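You operate a simulated robot arm through the tools that you are given. There is no shell and no other tool. Be economical: measure what you need, move in short steps, check, and stop when the job is done.

Carry out the task below with a simulated robot arm. There is one attempt and no reset: what you move stays moved.

TASK
Cap the tube named on the job card in the card's colour and lay it in the chute.
Fine: one cap; set the press latch back to HELD.
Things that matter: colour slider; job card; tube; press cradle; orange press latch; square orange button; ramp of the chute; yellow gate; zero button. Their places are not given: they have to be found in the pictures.

It is judged by the outcome, as a careful person would: the job done as asked, and still so three seconds after it is handed in. It fails if anything else is knocked over, pushed out of place, dropped, spilled or broken.

THE ROBOT
A 7-joint arm with a two-finger parallel gripper, fixed in place. Base frame: the origin is at the foot of the arm, x ahead of it, y to its left, z up; the work surface is at about z = 820. Lengths are in mm, angles in rad, forces in N, time in s.
With the tool pointing down near the work surface it reaches from about 300 to 700 mm from the base axis. Its first joint turns from -1.152 to 1.152 rad. Payload 1.57 kg.
Tool frame: the origin (TCP) lies between the finger pads and is the grasp point; the fingertips stand 30 mm ahead of it; z points along the fingers, y is the line along which they close. The gripper opens to 110 mm. The fingers are 24 mm wide and 12 mm thick; the gripper's body (48 by 112 mm) begins 78 mm behind the TCP.
Orientation is told as [roll, pitch, yaw] about the base's x, y, z axes, in that order, counted from this pose: with the fingers straight down and closing along the base's y, the tool's x points along the base's -x, its y along +y and its z along -z.

THE INTERFACE
- The arm moves only by the tool play_rows. Its argument "moves" is a list that holds one entry, the list of rows, each a list of 6 numbers: the shift along the base's x, y, z in units of 25 mm (1.0 is 25 mm), then the turn, a rotation vector about the base's x, y, z in units of 5 degrees (1.0 is 5 degrees). In form: [[[dx, dy, dz, rx, ry, rz], ...]]. A call has 1 to 12 rows; each row shifts and turns the commanded pose from where the row before left it. "jaw" is the finger opening in mm, from 0 to 110, set as the call begins (left out, the last holds). A call with a number of a shift or a turn outside -1 to 1 is refused whole. A row lasts 0.2 s, in which the tool goes at most 50 mm and 0.15 rad; a call with a longer step from one row to the next is refused whole, and so is a gripper value outside its range. A pose out of reach is approached as far as the arm can. The call stops where the force on the tool passes 70 N (or 10 N more than at its start, if that is more) or the arm is blocked; 0.2 s more then pass. The fingers move at their own pace (about 108 mm/s each) and stop on an object; they squeeze with about 33 N. The grip force told is the motor's: it shows also when the fingers shut on nothing. Time passes only in rows, and 0.2 s behind the last, so rows that do not move let the fingers close. It gives the time, the measured TCP pose, the force on the tool (base axes), the opening and the grip force at its end, in the units of the frame above (readings bear some noise), and new pictures: "pictures" is both (left out), scene, wrist or none.
- Cameras (640 x 400 px; columns grow to the right, rows downward): "scene" is fixed at [158.2, -381.3, 1408.3]; the picture's right is [0.85, -0.53, 0.00], its down [-0.27, -0.44, -0.86] and it looks along [0.45, 0.73, -0.52] (base axes); focal length 330 px, centre (320, 200). "wrist" rides on the gripper at [-36, 0, -80] in the tool frame; the picture's right is [0.00, -1.00, 0.00], its down [0.97, 0.00, -0.24] and it looks along [0.24, 0.00, 0.97] (tool axes); focal length 218 px, centre (320, 200).
- pixel_to_xyz(camera, pixels): for up to 12 pixels [column, row] of the newest picture of that camera ("zoom" is the newest enlarged one), the place [x, y, z] in the base frame of the surface seen there, good to about 2 mm. No time passes.
- zoom(camera, box): a new picture of the part [left, top, right, bottom] of that camera's present view, enlarged. No time passes.
- finish_job(): hands the job in; it is judged then, once.

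Work in short steps. Measure before you move; look again where a grasp or a placing could have gone wrong, and mend it. You have 80 turns and 120 pictures in all, the two below and enlarged ones among them. Open the gripper and draw the arm clear of the work before you hand the job in, unless the task says otherwise; then end with one line.

The tools are called as a command line: name --argument value ..., lists and objects as JSON in quotes. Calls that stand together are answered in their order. play_rows: Moves the arm, as the interface text tells. Its arguments: {"type":"object","properties":{"moves":{"type":"array"},"jaw":{"type":"number"},"pictures":{"type":"string","enum":["both","scene","wrist","none"]}},"required":["moves"]} The other tools are called the same way: pixel_to_xyz (camera, pixels) gives the place of the surface under pixels of a picture; zoom (camera, box) takes an enlarged picture of a part of a camera's view; finish_job () hands the job in.

At the start:

```text
clock: 0.0
tool_pos: [312.5, -103.0, 1234.8]
tcp_rot: [-0.001, 0.001, 0.001]
ft_force: [-0.7, -0.2, 0.1]
width: 110.1
finger_force: 0.1
```

scene: 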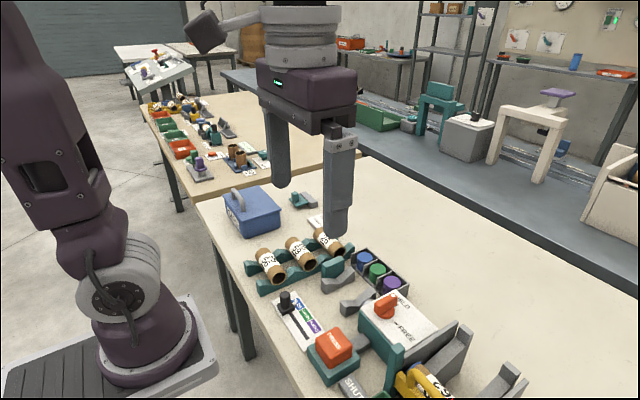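
wrist: 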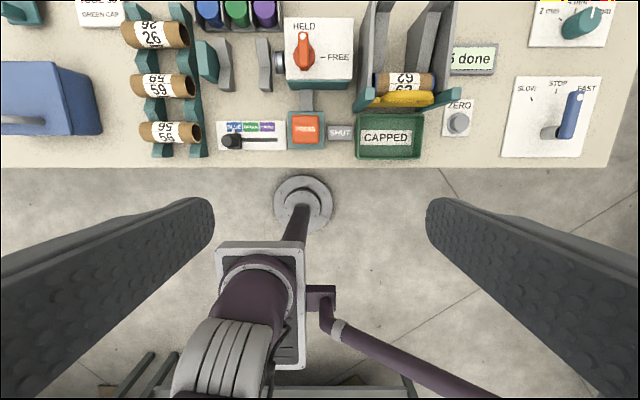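

I zoom on the work area in both views to read labels.

zoom --camera "wrist" --box '[0, 0, 320, 170]'

zoom --camera "wrist" --box '[190, 0, 510, 170]'

zoom --camera "scene" --box '[220, 180, 540, 400]'

```text
2.00 times, centred on (160, 85) of wrist
```

zoom: 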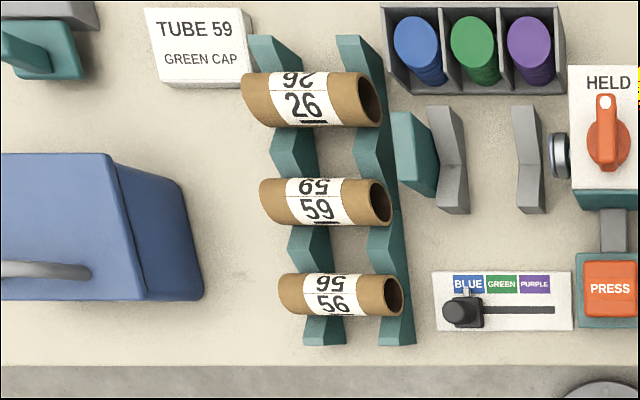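

```text
2.00 times, centred on (350, 85) of wrist
```

zoom: 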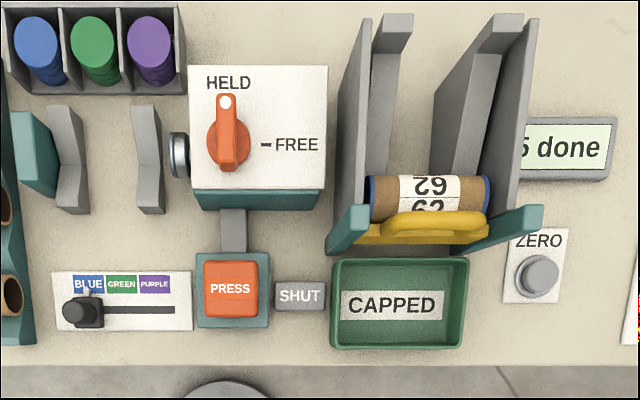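

```text
1.82 times, centred on (380, 290) of scene
```

zoom: 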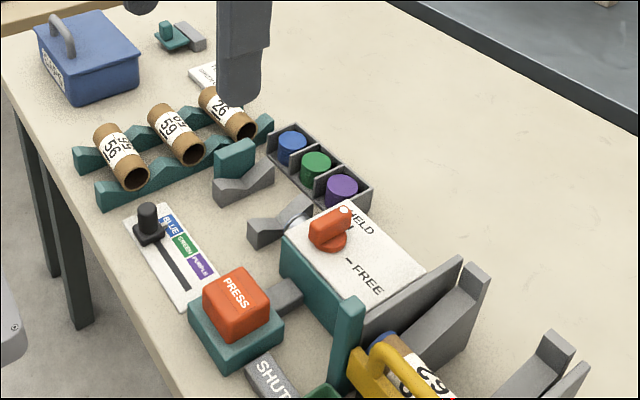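

pixel_to_xyz --camera "wrist" --pixels '[[130, 85], [162, 86], [194, 86], [190, 110], [188, 62], [147, 132], [158, 35], [205, 62], [222, 55], [265, 55], [277, 62], [303, 50]]'

pixel_to_xyz --camera "wrist" --pixels '[[232, 140], [228, 135], [260, 140], [305, 128], [305, 40], [338, 57], [340, 132], [406, 98], [380, 84], [400, 60], [388, 135], [458, 123]]'

zoom --camera "scene" --box '[320, 280, 520, 400]'

```text
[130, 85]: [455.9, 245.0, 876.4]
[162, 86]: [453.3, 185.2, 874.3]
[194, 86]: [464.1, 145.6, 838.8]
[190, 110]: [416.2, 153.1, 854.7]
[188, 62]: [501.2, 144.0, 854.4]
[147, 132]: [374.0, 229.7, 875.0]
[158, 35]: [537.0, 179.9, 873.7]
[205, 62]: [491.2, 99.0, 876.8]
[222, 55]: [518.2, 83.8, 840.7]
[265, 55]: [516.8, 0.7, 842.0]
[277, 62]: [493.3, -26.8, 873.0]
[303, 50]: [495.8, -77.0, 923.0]
```

```text
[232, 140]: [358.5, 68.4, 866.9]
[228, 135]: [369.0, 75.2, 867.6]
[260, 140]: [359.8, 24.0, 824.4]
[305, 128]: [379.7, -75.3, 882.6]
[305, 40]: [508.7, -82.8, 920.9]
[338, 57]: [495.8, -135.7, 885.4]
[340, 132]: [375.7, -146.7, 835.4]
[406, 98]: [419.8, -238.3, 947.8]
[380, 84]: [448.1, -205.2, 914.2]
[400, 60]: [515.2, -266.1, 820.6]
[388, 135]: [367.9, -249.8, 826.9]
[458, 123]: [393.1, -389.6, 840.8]
```

```text
3.20 times, centred on (420, 340) of scene
```

zoom: 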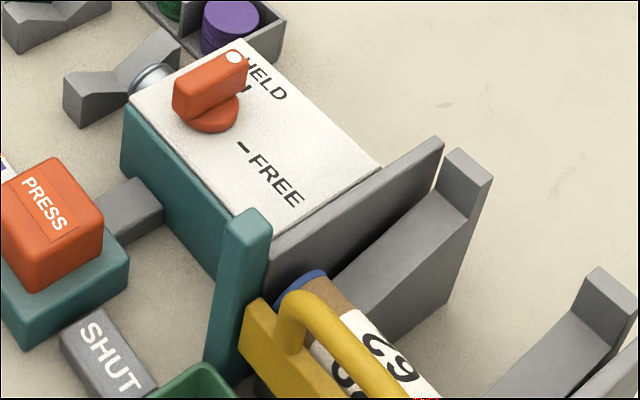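

Card: TUBE 59, GREEN CAP. I move over the right side to view the chute, ramp and sign better.

play_rows --moves '[[[1, -1, 0, 0, 0, 0], [1, -1, 0, 0, 0, 0], [1, -1, 0, 0, 0, 0], [1, -1, 0, 0, 0, 0], [0, -1, 0, 0, 0, 0]]]' --pictures "both"

```text
clock: 1.2
tool_pos: [412.4, -228.3, 1234.8]
tcp_rot: [0.0, -0.002, 0.001]
ft_force: [0.7, 0.1, 1.1]
width: 110.1
finger_force: 0.2
```

scene: 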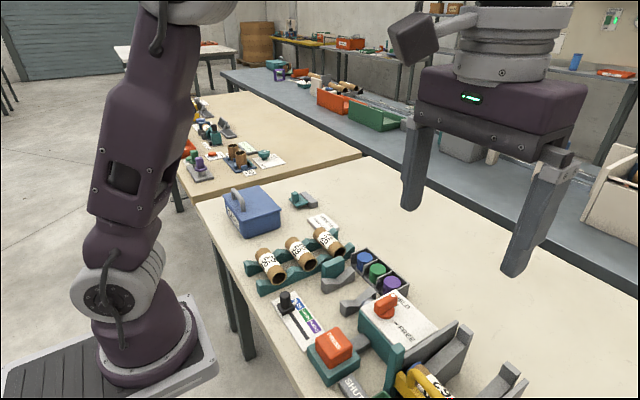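
wrist: 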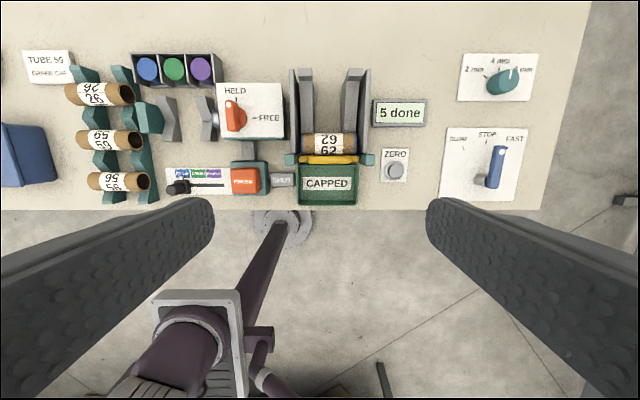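

zoom --camera "wrist" --box '[230, 50, 430, 215]'

pixel_to_xyz --camera "wrist" --pixels '[[305, 72], [305, 90], [305, 110], [305, 130], [318, 145], [345, 145], [353, 72], [353, 110], [328, 160], [328, 100], [294, 100], [366, 100]]'

pixel_to_xyz --camera "wrist" --pixels '[[328, 133], [328, 138], [328, 143], [328, 148], [328, 152], [292, 160], [365, 160], [281, 179], [245, 178], [234, 102], [236, 120], [190, 184]]'

```text
2.42 times, centred on (330, 132) of wrist
```

zoom: 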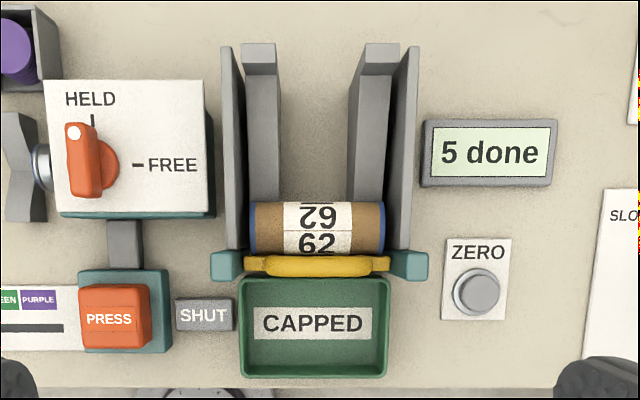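

```text
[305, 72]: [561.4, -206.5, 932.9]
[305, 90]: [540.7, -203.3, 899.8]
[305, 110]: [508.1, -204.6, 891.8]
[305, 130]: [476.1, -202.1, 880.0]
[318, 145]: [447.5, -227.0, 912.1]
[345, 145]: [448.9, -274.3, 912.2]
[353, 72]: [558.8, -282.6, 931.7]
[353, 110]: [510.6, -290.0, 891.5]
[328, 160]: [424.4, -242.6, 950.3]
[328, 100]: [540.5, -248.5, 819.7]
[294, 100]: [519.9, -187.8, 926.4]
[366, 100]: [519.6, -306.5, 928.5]
```

```text
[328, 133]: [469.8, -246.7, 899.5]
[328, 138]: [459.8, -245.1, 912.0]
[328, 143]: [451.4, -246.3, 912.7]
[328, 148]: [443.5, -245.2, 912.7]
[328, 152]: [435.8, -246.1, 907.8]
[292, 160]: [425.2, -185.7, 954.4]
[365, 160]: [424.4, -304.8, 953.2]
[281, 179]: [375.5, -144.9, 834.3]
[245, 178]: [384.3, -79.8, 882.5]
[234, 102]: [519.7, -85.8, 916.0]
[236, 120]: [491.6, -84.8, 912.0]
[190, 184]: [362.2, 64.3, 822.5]
```

Tube 59 is the middle tube; chute ramp sits at x≈440–560 with tube 62 at x≈449. Next I go above the slider for a close look.

play_rows --moves '[[[-0.15, 0.93, -0.8, 0, 0, 0], [-0.15, 0.93, -0.8, 0, 0, 0], [-0.15, 0.93, -0.8, 0, 0, 0], [-0.15, 0.93, -0.8, 0, 0, 0], [-0.15, 0.93, -0.8, 0, 0, 0], [-0.15, 0.93, -0.8, 0, 0, 0], [-0.15, 0.93, -0.8, 0, 0, 0], [-0.15, 0.93, -0.8, 0, 0, 0], [-0.15, 0.93, -0.8, 0, 0, 0], [-0.15, 0.93, -0.8, 0, 0, 0], [-0.15, 0.93, -0.8, 0, 0, 0], [-0.15, 0.93, -0.8, 0, 0, 0]]]' --pictures "wrist"

```text
clock: 3.8
tool_pos: [365.6, 50.3, 994.0]
tcp_rot: [0.0, -0.001, -0.002]
ft_force: [-0.2, 0.1, 0.7]
width: 110.1
finger_force: 0.1
```

wrist: 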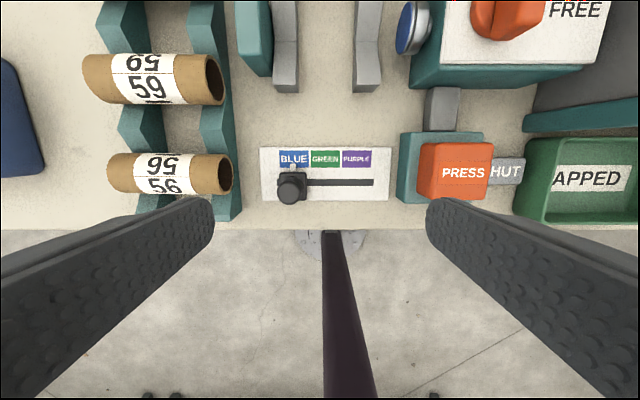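

zoom --camera "wrist" --box '[250, 130, 410, 230]'

pixel_to_xyz --camera "wrist" --pixels '[[292, 190], [292, 175], [293, 158], [325, 158], [356, 158], [372, 182], [320, 182], [280, 185], [304, 185], [153, 158], [160, 75], [205, 75]]'

pixel_to_xyz --camera "wrist" --pixels '[[95, 78], [214, 80], [150, 56], [150, 100], [175, 78], [140, 120], [210, 120], [284, 60], [284, 80], [366, 80], [366, 60], [250, 60]]'

```text
4.00 times, centred on (330, 180) of wrist
```

zoom: 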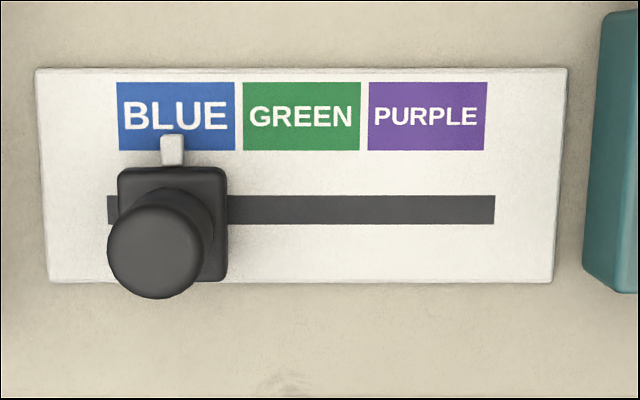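

```text
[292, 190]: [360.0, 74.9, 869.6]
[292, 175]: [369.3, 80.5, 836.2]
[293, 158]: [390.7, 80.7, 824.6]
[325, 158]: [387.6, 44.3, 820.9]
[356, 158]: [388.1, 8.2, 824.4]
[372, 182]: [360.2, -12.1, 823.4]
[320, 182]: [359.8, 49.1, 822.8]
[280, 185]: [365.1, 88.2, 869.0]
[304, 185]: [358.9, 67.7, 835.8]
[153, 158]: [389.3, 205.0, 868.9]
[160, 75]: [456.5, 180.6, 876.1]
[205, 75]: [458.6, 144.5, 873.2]
```

```text
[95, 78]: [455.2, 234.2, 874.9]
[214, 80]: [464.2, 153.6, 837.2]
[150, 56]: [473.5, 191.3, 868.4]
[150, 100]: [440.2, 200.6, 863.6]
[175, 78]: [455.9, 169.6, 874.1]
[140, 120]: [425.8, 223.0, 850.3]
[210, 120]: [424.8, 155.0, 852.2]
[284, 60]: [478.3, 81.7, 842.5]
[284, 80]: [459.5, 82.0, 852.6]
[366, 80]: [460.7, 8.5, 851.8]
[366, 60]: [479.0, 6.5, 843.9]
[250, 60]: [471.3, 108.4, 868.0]
```

Knob centre ≈(361,77), top z 869; GREEN at y≈44, BLUE at y≈80. I lower astride the knob with jaw 50.

play_rows --moves '[[[-0.18, 0.55, 0, 0, 0, 0], [0, 0.52, -0.4, 0, 0, 0], [0, 0, -1, 0, 0, 0], [0, 0, -1, 0, 0, 0], [0, 0, -1, 0, 0, 0], [0, 0, -1, 0, 0, 0], [0, 0, -0.5, 0, 0, 0]]]' --jaw 50 --pictures "both"

```text
clock: 5.4
tool_pos: [363.1, 77.1, 871.5]
tcp_rot: [-0.001, 0.001, 0.0]
ft_force: [0.1, -0.1, -0.2]
width: 49.8
finger_force: 0.0
```

scene: 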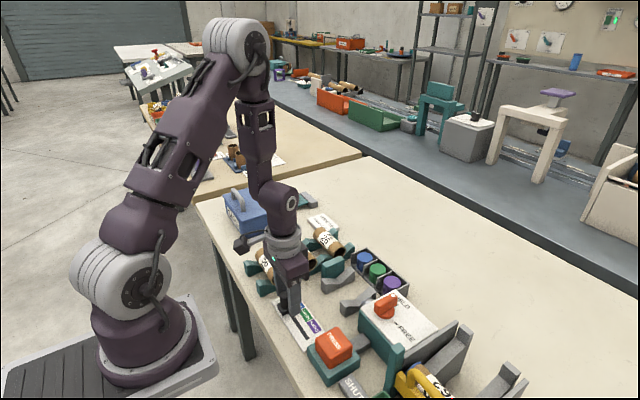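
wrist: 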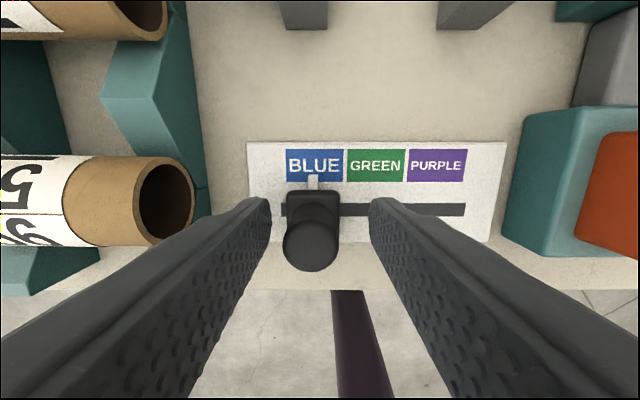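

Fingers straddle the knob; close on it, then slide about 36 mm toward −y.

play_rows --moves '[[[0, 0, 0, 0, 0, 0], [0, 0, 0, 0, 0, 0]]]' --jaw 5 --pictures "wrist"

play_rows --moves '[[[0, -0.36, 0, 0, 0, 0], [0, -0.36, 0, 0, 0, 0], [0, -0.36, 0, 0, 0, 0], [0, -0.36, 0, 0, 0, 0], [0, 0, 0, 0, 0, 0]]]' --pictures "wrist"

```text
clock: 6.0
tool_pos: [362.3, 76.9, 870.8]
tcp_rot: [-0.001, -0.001, 0.0]
ft_force: [-0.1, 2.0, -14.1]
width: 23.4
finger_force: 36.2
```

wrist: 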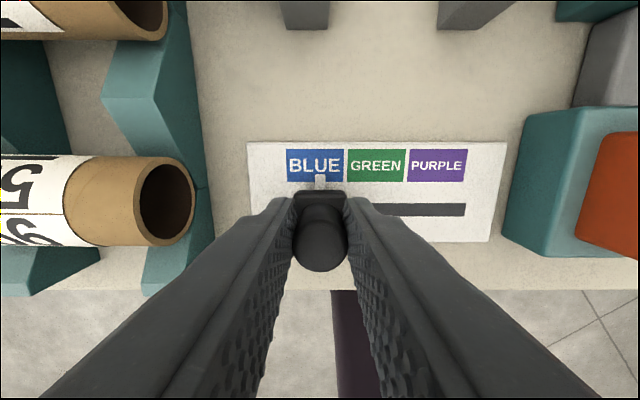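

```text
clock: 7.2
tool_pos: [363.3, 41.3, 872.9]
tcp_rot: [0.0, 0.0, 0.0]
ft_force: [3.2, 0.7, -32.6]
width: 23.5
finger_force: 35.5
```

wrist: 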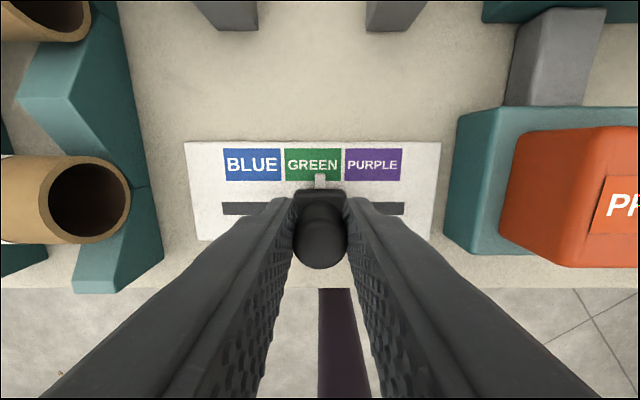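

Pointer is at column 320, GREEN centre 313: nudge back 4 mm, then release and rise.

play_rows --moves '[[[0, 0.16, 0, 0, 0, 0], [0, 0, 0, 0, 0, 0]]]' --pictures "none"

play_rows --moves '[[[0, 0, 0, 0, 0, 0], [0, 0, 0, 0, 0, 0], [0, 0, 1, 0, 0, 0], [0, 0, 1, 0, 0, 0], [0, 0, 1, 0, 0, 0], [0, 0, 1, 0, 0, 0], [0, 0, 1, 0, 0, 0]]]' --jaw 50 --pictures "wrist"

```text
clock: 7.8
tool_pos: [362.8, 44.7, 874.5]
tcp_rot: [0.0, 0.001, 0.001]
ft_force: [0.9, -0.6, 11.7]
width: 23.3
finger_force: 35.7
```

```text
clock: 9.4
tool_pos: [362.8, 45.0, 997.9]
tcp_rot: [-0.001, 0.0, 0.0]
ft_force: [0.8, -0.2, 0.1]
width: 50.2
finger_force: 0.0
```

wrist: 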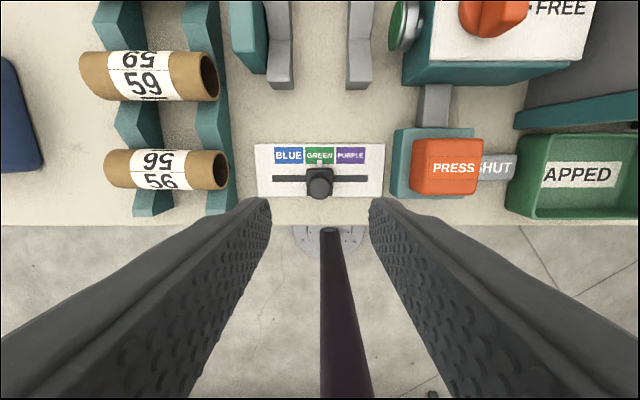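

Slider is on GREEN (the ram face turned green). Now over the latch for a look.

play_rows --moves '[[[0.8, -1, 0.5, 0, 0, 0], [0.8, -1, 0.5, 0, 0, 0], [0.8, -1, 0.5, 0, 0, 0], [0.8, -1, 0.5, 0, 0, 0], [0.8, -1, 0, 0, 0, 0]]]' --pictures "wrist"

```text
clock: 10.6
tool_pos: [461.8, -79.8, 1047.6]
tcp_rot: [-0.001, 0.001, -0.001]
ft_force: [0.5, 0.1, 0.7]
width: 50.1
finger_force: 0.0
```

wrist: 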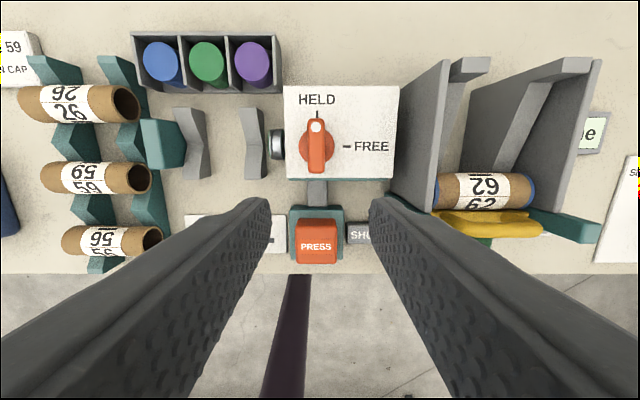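

zoom --camera "wrist" --box '[260, 80, 410, 190]'

pixel_to_xyz --camera "wrist" --pixels '[[317, 128], [317, 120], [317, 168], [316, 150], [303, 146], [331, 146], [350, 146], [317, 110], [308, 140], [325, 140], [280, 144], [375, 100]]'

```text
3.64 times, centred on (335, 135) of wrist
```

zoom: 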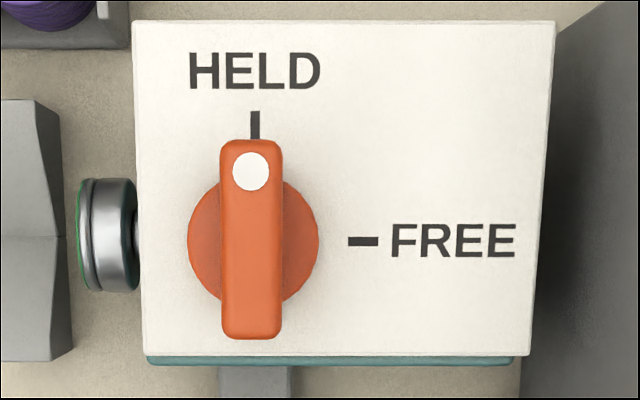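

```text
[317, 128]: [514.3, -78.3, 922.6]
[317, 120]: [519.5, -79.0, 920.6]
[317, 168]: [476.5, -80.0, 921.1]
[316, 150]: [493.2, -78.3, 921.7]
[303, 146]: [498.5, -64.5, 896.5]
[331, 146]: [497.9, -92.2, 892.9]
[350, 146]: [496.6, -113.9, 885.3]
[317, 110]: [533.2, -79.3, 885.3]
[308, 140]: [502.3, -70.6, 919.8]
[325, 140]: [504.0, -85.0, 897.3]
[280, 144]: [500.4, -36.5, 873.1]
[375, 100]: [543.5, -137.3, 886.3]
```

Handle bar spans x 475–521, y≈−79, top z 922, pivot ≈(498,−79). I lower astride it to z≈931 and grip.

play_rows --moves '[[[0.72, 0, 0, 0, 0, 0], [0.72, 0.03, 0, 0, 0, 0], [0, 0, -1, 0, 0, 0], [0, 0, -1, 0, 0, 0], [0, 0, -1, 0, 0, 0], [0, 0, -1, 0, 0, 0], [0, 0, -0.65, 0, 0, 0]]]' --pictures "wrist"

play_rows --moves '[[[0, 0, 0, 0, 0, 0], [0, 0, 0, 0, 0, 0]]]' --jaw 5 --pictures "wrist"

```text
clock: 12.2
tool_pos: [499.5, -77.4, 931.2]
tcp_rot: [-0.001, 0.0, 0.001]
ft_force: [0.1, 0.0, 0.4]
width: 50.3
finger_force: 0.0
```

wrist: 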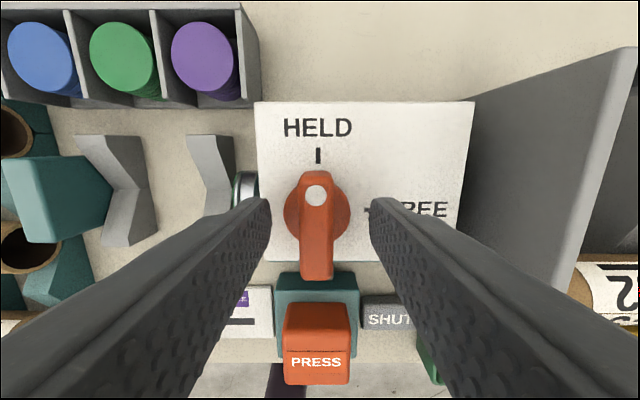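

```text
clock: 12.8
tool_pos: [498.6, -77.1, 931.9]
tcp_rot: [0.002, 0.0, 0.002]
ft_force: [-0.9, 15.9, -4.8]
width: 15.6
finger_force: 31.6
```

wrist: 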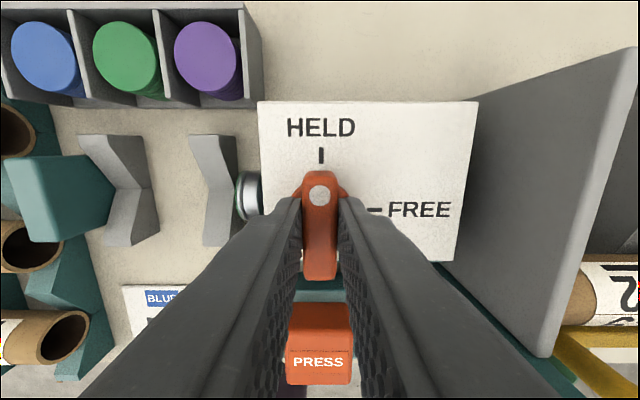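

Gripped (15.6 mm). Rotate clockwise toward FREE.

play_rows --moves '[[[0, -0.06, 0, 0, 0, -1], [0, 0, 0, 0, 0, -1], [0, 0, 0, 0, 0, -1], [0, 0, 0, 0, 0, -1], [0, 0, 0, 0, 0, -1], [0, 0, 0, 0, 0, -1], [0, 0, 0, 0, 0, -1], [0, 0, 0, 0, 0, -1], [0, 0, 0, 0, 0, -1]]]' --pictures "none"

play_rows --moves '[[[0, 0, 0, 0, 0, -1], [0, 0, 0, 0, 0, -1], [0, 0, 0, 0, 0, -1], [0, 0, 0, 0, 0, -1], [0, 0, 0, 0, 0, -1], [0, 0, 0, 0, 0, -1], [0, 0, 0, 0, 0, -1], [0, 0, 0, 0, 0, -1], [0, 0, 0, 0, 0, -1]]]' --pictures "both"

```text
clock: 14.8
tool_pos: [499.6, -77.6, 931.0]
tcp_rot: [0.004, 0.002, -0.785]
ft_force: [4.8, 38.2, 9.5]
width: 15.9
finger_force: 31.6
```

```text
clock: 16.8
tool_pos: [498.3, -79.6, 930.7]
tcp_rot: [-0.002, 0.002, -1.57]
ft_force: [2.5, 24.6, -4.5]
width: 15.9
finger_force: 31.3
```

scene: 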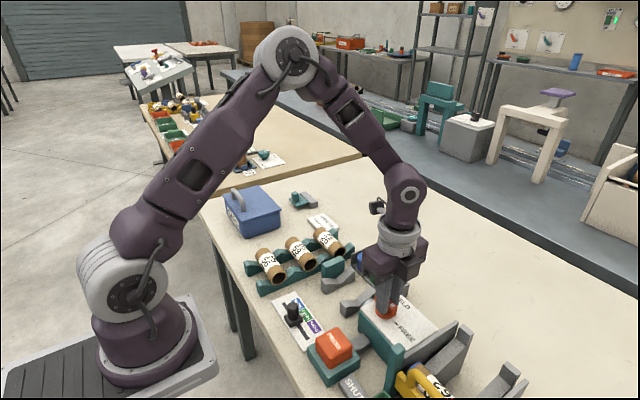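
wrist: 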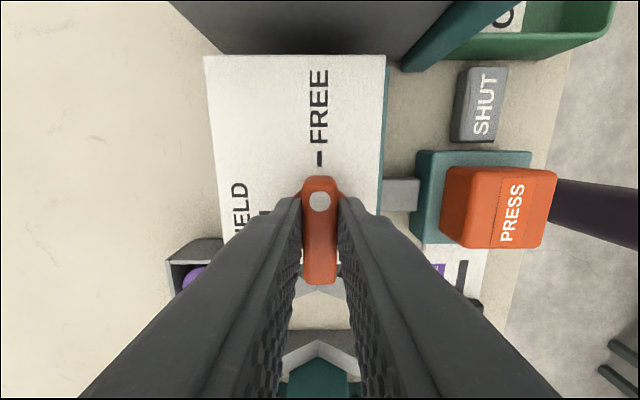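

Latch is at FREE. Release, rise and travel over tube 59 with this yaw (fingers close along x).

play_rows --moves '[[[0, 0, 0, 0, 0, 0], [0, 0, 0.5, 0, 0, 0], [0, 0, 1, 0, 0, 0], [0, 0, 1, 0, 0, 0], [0, 0, 1, 0, 0, 0], [0, 0, 1, 0, 0, 0]]]' --jaw 66 --pictures "wrist"

play_rows --moves '[[[-0.15, 1, 0, 0, 0, 0], [-0.15, 1, 0, 0, 0, 0], [-0.15, 1, 0, 0, 0, 0], [-0.15, 1, 0, 0, 0, 0], [-0.15, 1, 0, 0, 0, 0], [-0.15, 1, 0, 0, 0, 0], [-0.15, 1, 0, 0, 0, 0], [-0.15, 1, 0, 0, 0, 0], [-0.15, 1, 0, 0, 0, 0], [-0.15, 1, 0, 0, 0, 0], [-0.15, 0.84, 0, 0, 0, 0]]]' --pictures "wrist"

```text
clock: 18.2
tool_pos: [496.3, -80.7, 1042.5]
tcp_rot: [0.001, 0.0, -1.57]
ft_force: [0.0, 0.2, -0.8]
width: 66.1
finger_force: 0.0
```

wrist: 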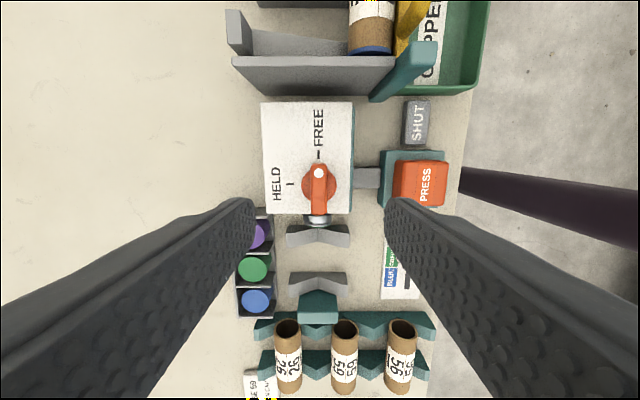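

```text
clock: 20.6
tool_pos: [455.9, 189.8, 1046.8]
tcp_rot: [0.001, 0.001, -1.572]
ft_force: [0.8, 1.1, -0.6]
width: 66.1
finger_force: 0.1
```

wrist: 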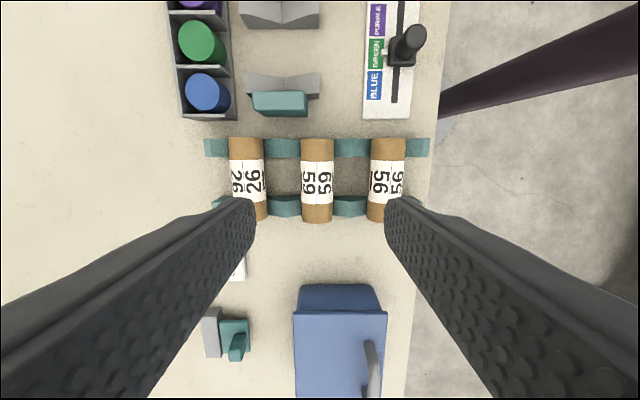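

zoom --camera "wrist" --box '[200, 0, 440, 230]'

pixel_to_xyz --camera "wrist" --pixels '[[317, 142], [317, 180], [317, 218], [303, 180], [331, 180], [317, 222], [317, 138], [285, 148], [285, 206], [352, 148], [352, 206], [319, 205]]'

pixel_to_xyz --camera "wrist" --pixels '[[280, 102], [280, 88], [255, 80], [268, 80], [283, 80], [298, 80], [315, 80], [248, 10], [280, 10], [312, 10], [280, 94], [280, 20]]'

```text
1.74 times, centred on (320, 115) of wrist
```

zoom: 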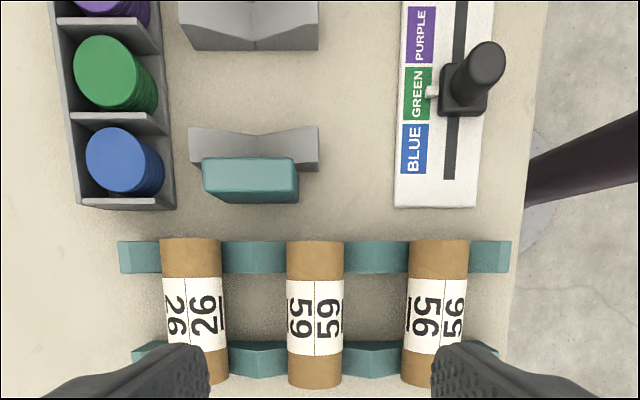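

```text
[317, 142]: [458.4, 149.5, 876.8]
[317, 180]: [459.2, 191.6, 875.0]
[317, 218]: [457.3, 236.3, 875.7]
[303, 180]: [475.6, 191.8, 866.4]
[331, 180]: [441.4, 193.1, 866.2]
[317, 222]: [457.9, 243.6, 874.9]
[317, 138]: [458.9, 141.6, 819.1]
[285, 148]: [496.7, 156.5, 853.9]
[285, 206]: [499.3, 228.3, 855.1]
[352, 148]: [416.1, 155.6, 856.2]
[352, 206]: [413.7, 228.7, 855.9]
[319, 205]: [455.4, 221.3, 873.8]
```

```text
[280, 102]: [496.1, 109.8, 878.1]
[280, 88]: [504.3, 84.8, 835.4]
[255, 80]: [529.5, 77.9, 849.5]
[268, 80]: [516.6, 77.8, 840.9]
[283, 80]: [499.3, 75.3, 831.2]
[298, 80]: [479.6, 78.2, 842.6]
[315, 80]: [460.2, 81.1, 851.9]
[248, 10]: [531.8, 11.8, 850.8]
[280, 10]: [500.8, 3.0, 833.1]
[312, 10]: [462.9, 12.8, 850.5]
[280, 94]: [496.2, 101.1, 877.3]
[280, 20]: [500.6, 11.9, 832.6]
```

Tube 59: centre (458,194), top z 875, y 146–243. Cradle notch x≈499, stop inner face y≈95. Descend onto the tube.

play_rows --moves '[[[0.08, 0.16, -0.8, 0, 0, 0], [0, 0, -1, 0, 0, 0], [0, 0, -1, 0, 0, 0], [0, 0, -1, 0, 0, 0], [0, 0, -1, 0, 0, 0], [0, 0, -1, 0, 0, 0], [0, 0, -1, 0, 0, 0], [0, 0, -0.65, 0, 0, 0]]]' --pictures "wrist"

```text
clock: 22.4
tool_pos: [458.7, 194.8, 857.1]
tcp_rot: [0.0, -0.001, -1.572]
ft_force: [0.9, -0.8, 0.9]
width: 65.7
finger_force: 0.0
```

wrist: 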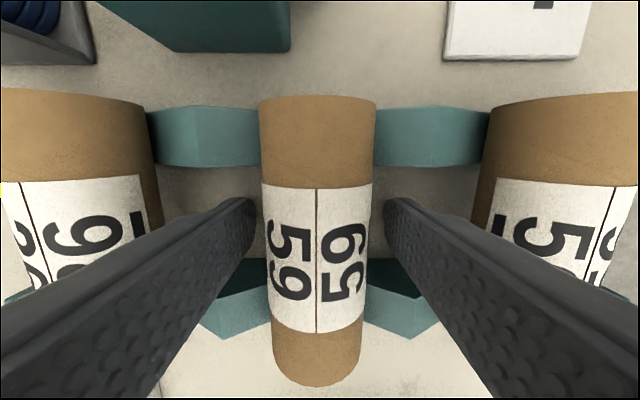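

play_rows --moves '[[[0, 0, 0, 0, 0, 0], [0, 0, 0, 0, 0, 0], [0, 0, 0, 0, 0, 0]]]' --jaw 30 --pictures "none"

play_rows --moves '[[[0, 0, 0.5, 0, 0, 0], [0, 0, 1, 0, 0, 0], [0, 0, 1, 0, 0, 0], [0, 0, 1, 0, 0, 0]]]' --pictures "both"

```text
clock: 23.2
tool_pos: [458.1, 196.1, 856.6]
tcp_rot: [0.001, 0.0, -1.572]
ft_force: [-0.2, -0.3, -1.5]
width: 38.4
finger_force: 32.9
```

```text
clock: 24.2
tool_pos: [459.4, 195.2, 944.2]
tcp_rot: [-0.001, 0.0, -1.57]
ft_force: [0.2, 0.1, -0.1]
width: 38.6
finger_force: 33.2
```

scene: 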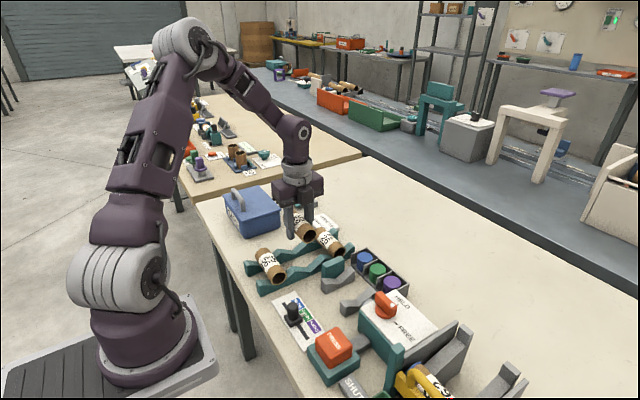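
wrist: 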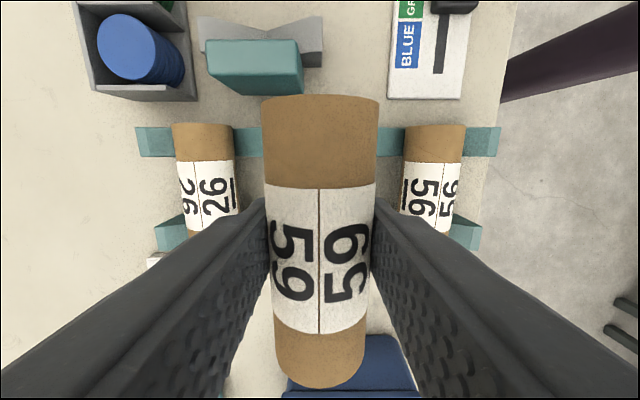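

Tube held; move above the cradle.

play_rows --moves '[[[0.25, -0.9, 0, 0, 0, 0], [0.25, -0.9, 0, 0, 0, 0], [0.25, -0.9, 0, 0, 0, 0], [0.25, -0.9, 0, 0, 0, 0], [0.25, -0.9, 0, 0, 0, 0], [0.25, -0.9, 0, 0, 0, 0], [0.12, -0.6, 0, 0, 0, 0]]]' --pictures "both"

```text
clock: 25.8
tool_pos: [498.3, 43.6, 943.7]
tcp_rot: [0.0, 0.001, -1.569]
ft_force: [-0.8, -0.7, -0.9]
width: 38.3
finger_force: 32.9
```

scene: 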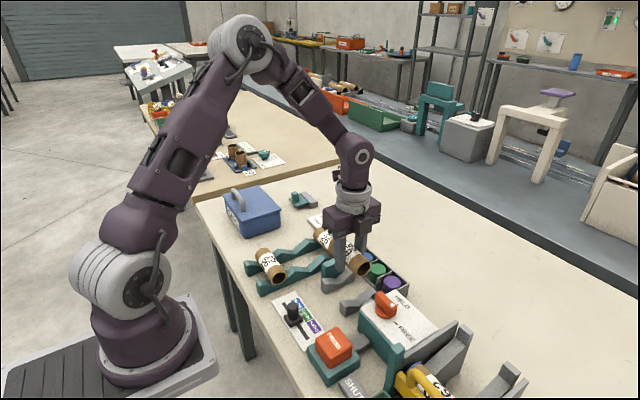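
wrist: 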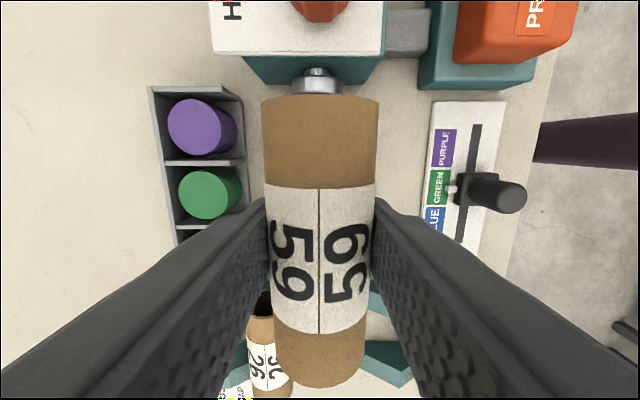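

zoom --camera "scene" --box '[290, 200, 430, 320]'

pixel_to_xyz --camera "wrist" --pixels '[[318, 75], [318, 86], [318, 91], [318, 100], [318, 380], [240, 130]]'

pixel_to_xyz --camera "scene" --pixels '[[333, 268], [325, 280], [372, 296], [365, 304]]'

```text
3.33 times, centred on (360, 260) of scene
```

zoom: 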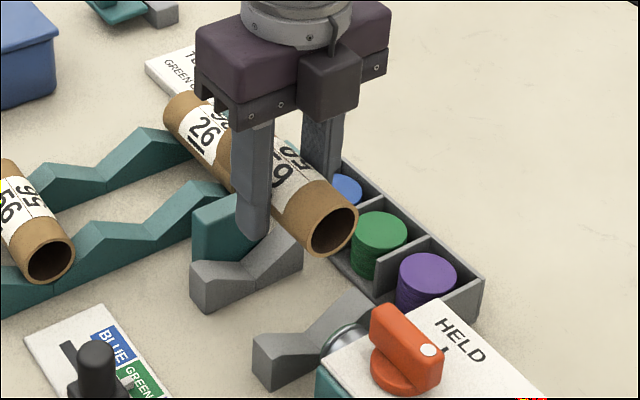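

```text
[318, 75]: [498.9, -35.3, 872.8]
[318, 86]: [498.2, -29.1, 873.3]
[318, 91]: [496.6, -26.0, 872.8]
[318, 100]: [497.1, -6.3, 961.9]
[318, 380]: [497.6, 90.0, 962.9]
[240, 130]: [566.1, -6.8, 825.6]
```

```text
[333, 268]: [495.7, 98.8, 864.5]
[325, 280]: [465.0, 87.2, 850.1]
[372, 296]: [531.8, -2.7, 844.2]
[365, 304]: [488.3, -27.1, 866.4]
```

Tube spans y ≈ −7…92; stop face ≈98, ram face ≈−26. Shift +3 mm and lower into the V-blocks.

play_rows --moves '[[[0.03, 0.13, -0.8, 0, 0, 0], [0, 0, -1, 0, 0, 0], [0, 0, -1, 0, 0, 0], [0, 0, -0.4, 0, 0, 0], [0, 0, -0.24, 0, 0, 0]]]' --pictures "both"

```text
clock: 27.0
tool_pos: [500.5, 47.5, 860.7]
tcp_rot: [0.004, 0.001, -1.57]
ft_force: [2.4, -0.1, 35.3]
width: 37.9
finger_force: 33.0
```

scene: 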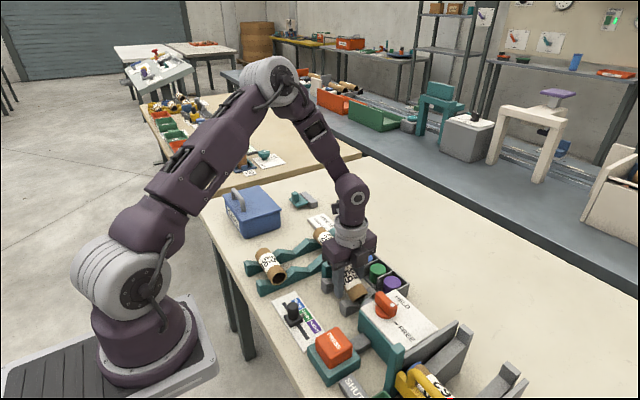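
wrist: 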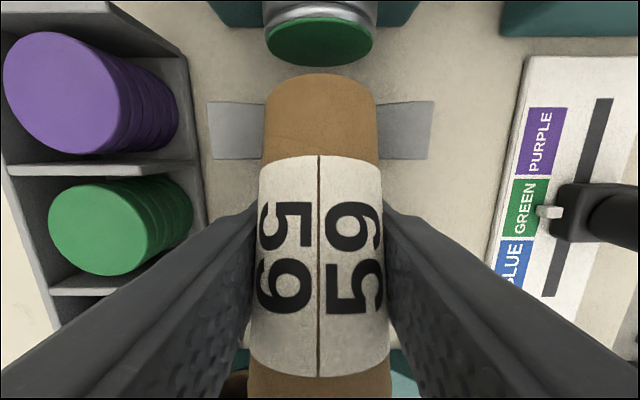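

Tube is seated (35 N contact). Release and rise.

play_rows --moves '[[[0, 0, 0.1, 0, 0, 0], [0, 0, 0, 0, 0, 0], [0, 0, 0.4, 0, 0, 0], [0, 0, 1, 0, 0, 0], [0, 0, 1, 0, 0, 0], [0, 0, 1, 0, 0, 0], [0, 0, 1, 0, 0, 0], [0, 0, 1, 0, 0, 0]]]' --jaw 54 --pictures "both"

```text
clock: 28.8
tool_pos: [500.4, 48.1, 997.6]
tcp_rot: [-0.001, 0.0, -1.571]
ft_force: [-0.4, 1.0, 0.1]
width: 54.0
finger_force: 0.1
```

scene: 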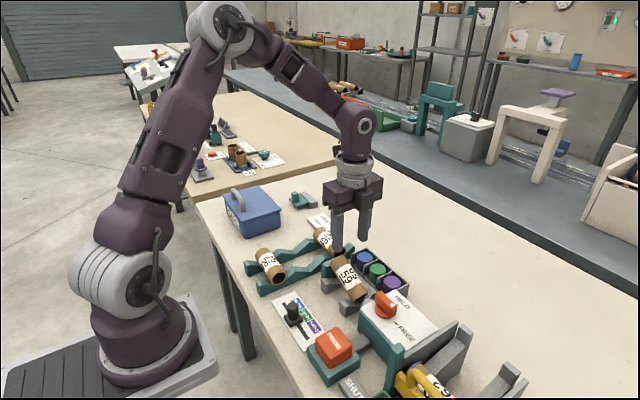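
wrist: 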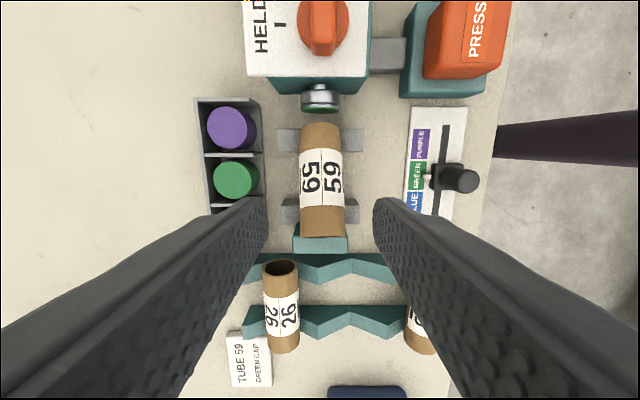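

Tube lies in the cradle against the stop. Now go above the button (381,−77) with jaw closed.

play_rows --moves '[[[-0.95, -1, 0, 0, 0, 0], [-0.95, -1, 0, 0, 0, 0], [-0.95, -1, 0, 0, 0, 0], [-0.95, -1, -0.4, 0, 0, 0], [-0.95, -1, -0.7, 0, 0, 0], [0, 0, -0.8, 0, 0, 0]]]' --jaw 0 --pictures "both"

pixel_to_xyz --camera "scene" --pixels '[[334, 343], [320, 340], [348, 350]]'

```text
clock: 30.2
tool_pos: [379.5, -78.2, 949.0]
tcp_rot: [-0.001, 0.0, -1.57]
ft_force: [0.7, 0.0, -0.1]
width: 0.0
finger_force: 21.6
```

scene: 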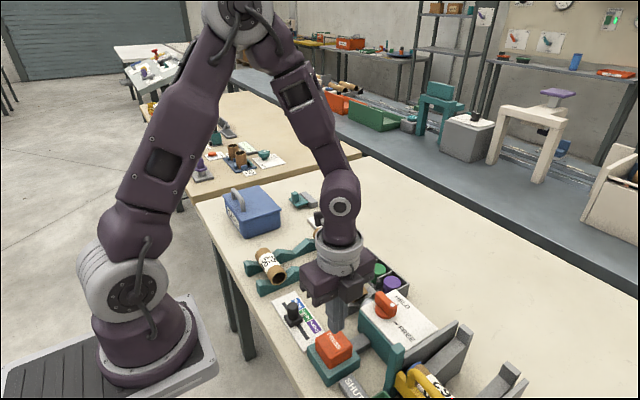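
wrist: 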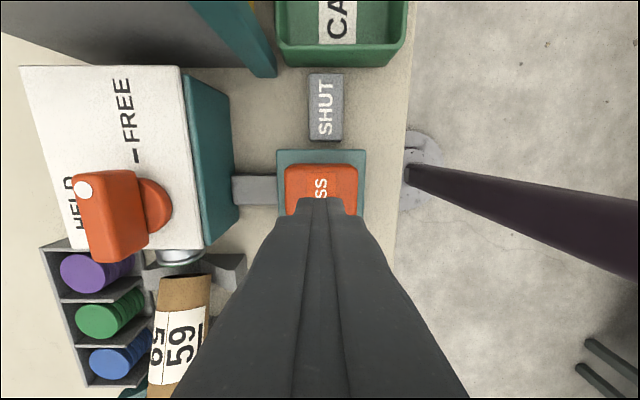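

```text
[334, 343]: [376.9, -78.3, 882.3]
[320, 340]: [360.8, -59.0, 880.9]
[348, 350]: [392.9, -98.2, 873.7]
```

The latch handle looks odd at (105,215); check before pressing.

zoom --camera "scene" --box '[340, 270, 460, 350]'

pixel_to_xyz --camera "wrist" --pixels '[[83, 189], [105, 240], [130, 235], [78, 178], [150, 230]]'

```text
5.00 times, centred on (400, 310) of scene
```

zoom: 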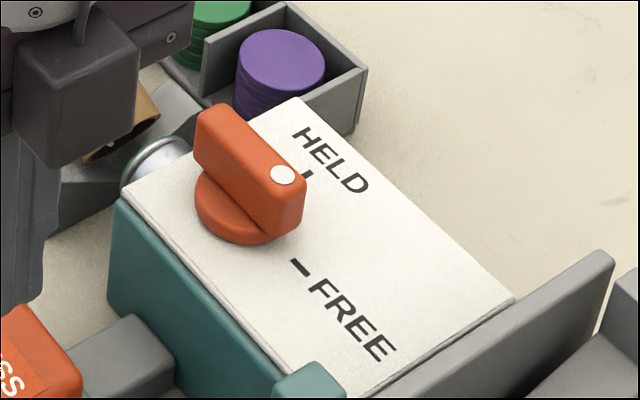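

```text
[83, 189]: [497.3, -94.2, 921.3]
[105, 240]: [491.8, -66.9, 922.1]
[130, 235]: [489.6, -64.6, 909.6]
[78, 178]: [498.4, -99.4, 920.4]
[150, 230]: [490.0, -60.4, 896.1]
```

Dot at (497,−94): it is at FREE. Press the button gradually.

play_rows --moves '[[[0, 0, -0.8, 0, 0, 0], [0, 0, -0.5, 0, 0, 0], [0, 0, -0.2, 0, 0, 0], [0, 0, -0.15, 0, 0, 0], [0, 0, -0.15, 0, 0, 0]]]' --pictures "both"

```text
clock: 31.4
tool_pos: [379.9, -78.1, 903.8]
tcp_rot: [0.001, -0.001, -1.57]
ft_force: [0.6, 3.8, 4.8]
width: 0.0
finger_force: 21.4
```

scene: 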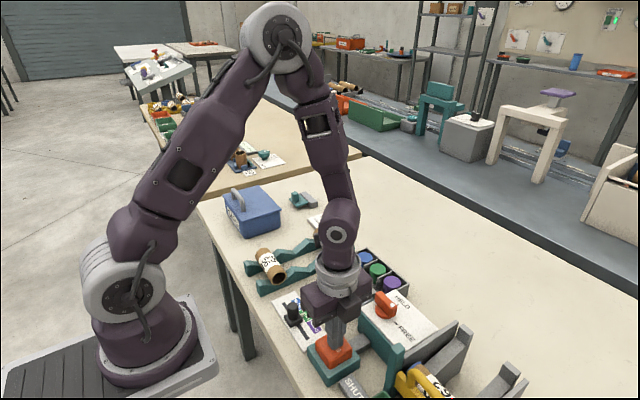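
wrist: 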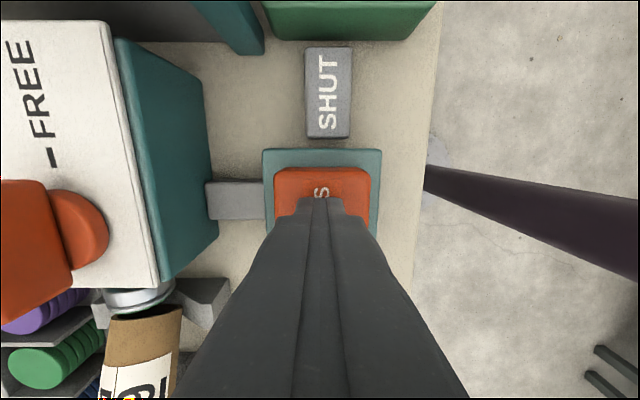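

Button is down a bit with a light spring, no ram motion obvious. Press further.

play_rows --moves '[[[0, 0, -0.15, 0, 0, 0], [0, 0, -0.15, 0, 0, 0], [0, 0, -0.15, 0, 0, 0], [0, 0, 0, 0, 0, 0]]]' --pictures "wrist"

```text
clock: 32.4
tool_pos: [380.0, -77.5, 892.5]
tcp_rot: [0.0, 0.0, -1.571]
ft_force: [-4.3, 2.5, 8.1]
width: 0.1
finger_force: 21.3
```

wrist: 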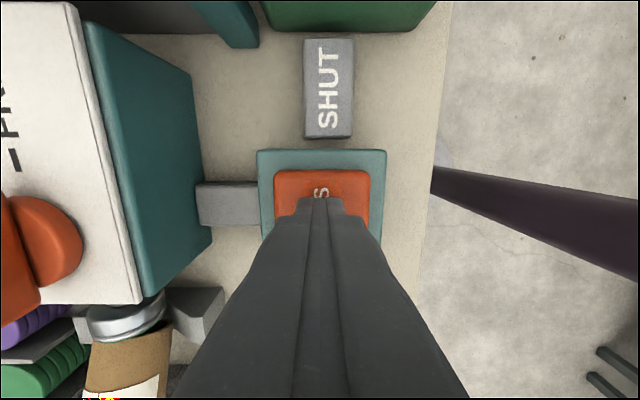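

The ram follows the button depth and reaches the tube. Continue pressing until the stop.

play_rows --moves '[[[0, 0, -0.15, 0, 0, 0], [0, 0, -0.15, 0, 0, 0], [0, 0, -0.15, 0, 0, 0], [0, 0, 0, 0, 0, 0]]]' --pictures "both"

```text
clock: 33.0
tool_pos: [379.9, -77.6, 888.5]
tcp_rot: [0.001, 0.0, -1.573]
ft_force: [-9.0, -1.0, 35.3]
width: 0.0
finger_force: 21.0
stopped in row 3: the force on the tool passed its limit (the readings are from after the stop); the commanded pose is now the measured one
```

scene: 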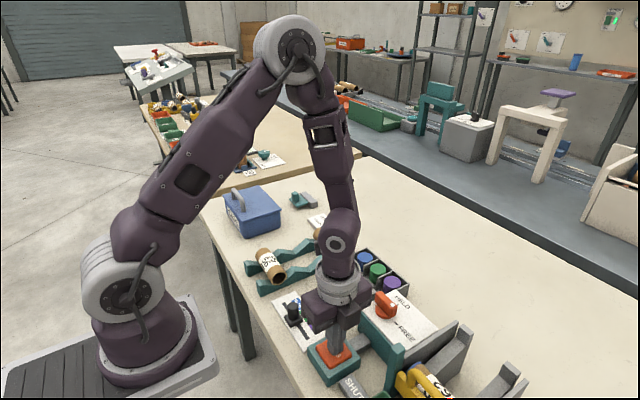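
wrist: 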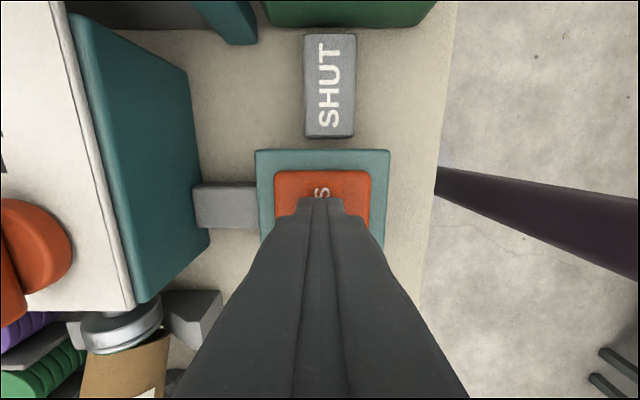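

Button bottomed. Hold a moment and look at the ram.

play_rows --moves '[[[0, 0, 0, 0, 0, 0], [0, 0, 0, 0, 0, 0], [0, 0, 0, 0, 0, 0], [0, 0, 0, 0, 0, 0], [0, 0, 0, 0, 0, 0]]]' --pictures "wrist"

play_rows --moves '[[[0, 0, 0.5, 0, 0, 0], [0, 0, 1, 0, 0, 0], [0, 0, 1, 0, 0, 0], [0, 0, 1, 0, 0, 0], [0, 0, 1, 0, 0, 0], [0, 0, 1, 0, 0, 0]]]' --pictures "both"

```text
clock: 34.2
tool_pos: [380.5, -77.5, 887.3]
tcp_rot: [0.004, 0.0, -1.573]
ft_force: [-14.9, 0.8, 65.3]
width: 0.1
finger_force: 21.7
```

wrist: 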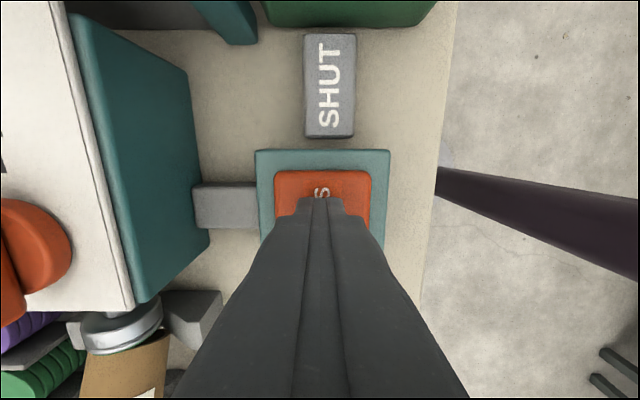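

```text
clock: 35.6
tool_pos: [381.4, -78.5, 1022.9]
tcp_rot: [0.002, 0.002, -1.573]
ft_force: [0.7, -0.2, -0.1]
width: 0.0
finger_force: 21.2
```

scene: 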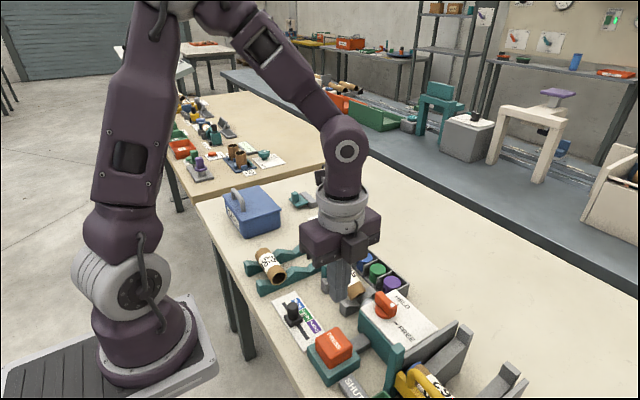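
wrist: 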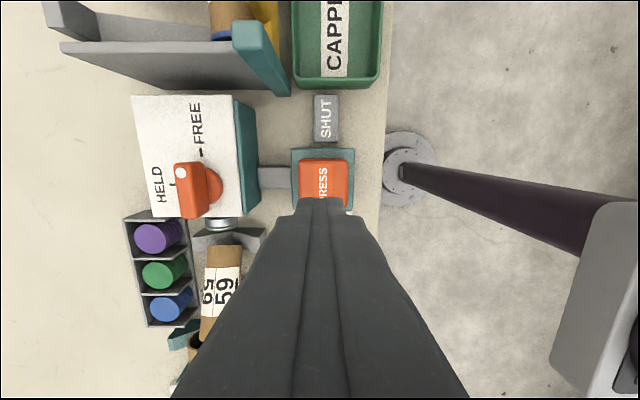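

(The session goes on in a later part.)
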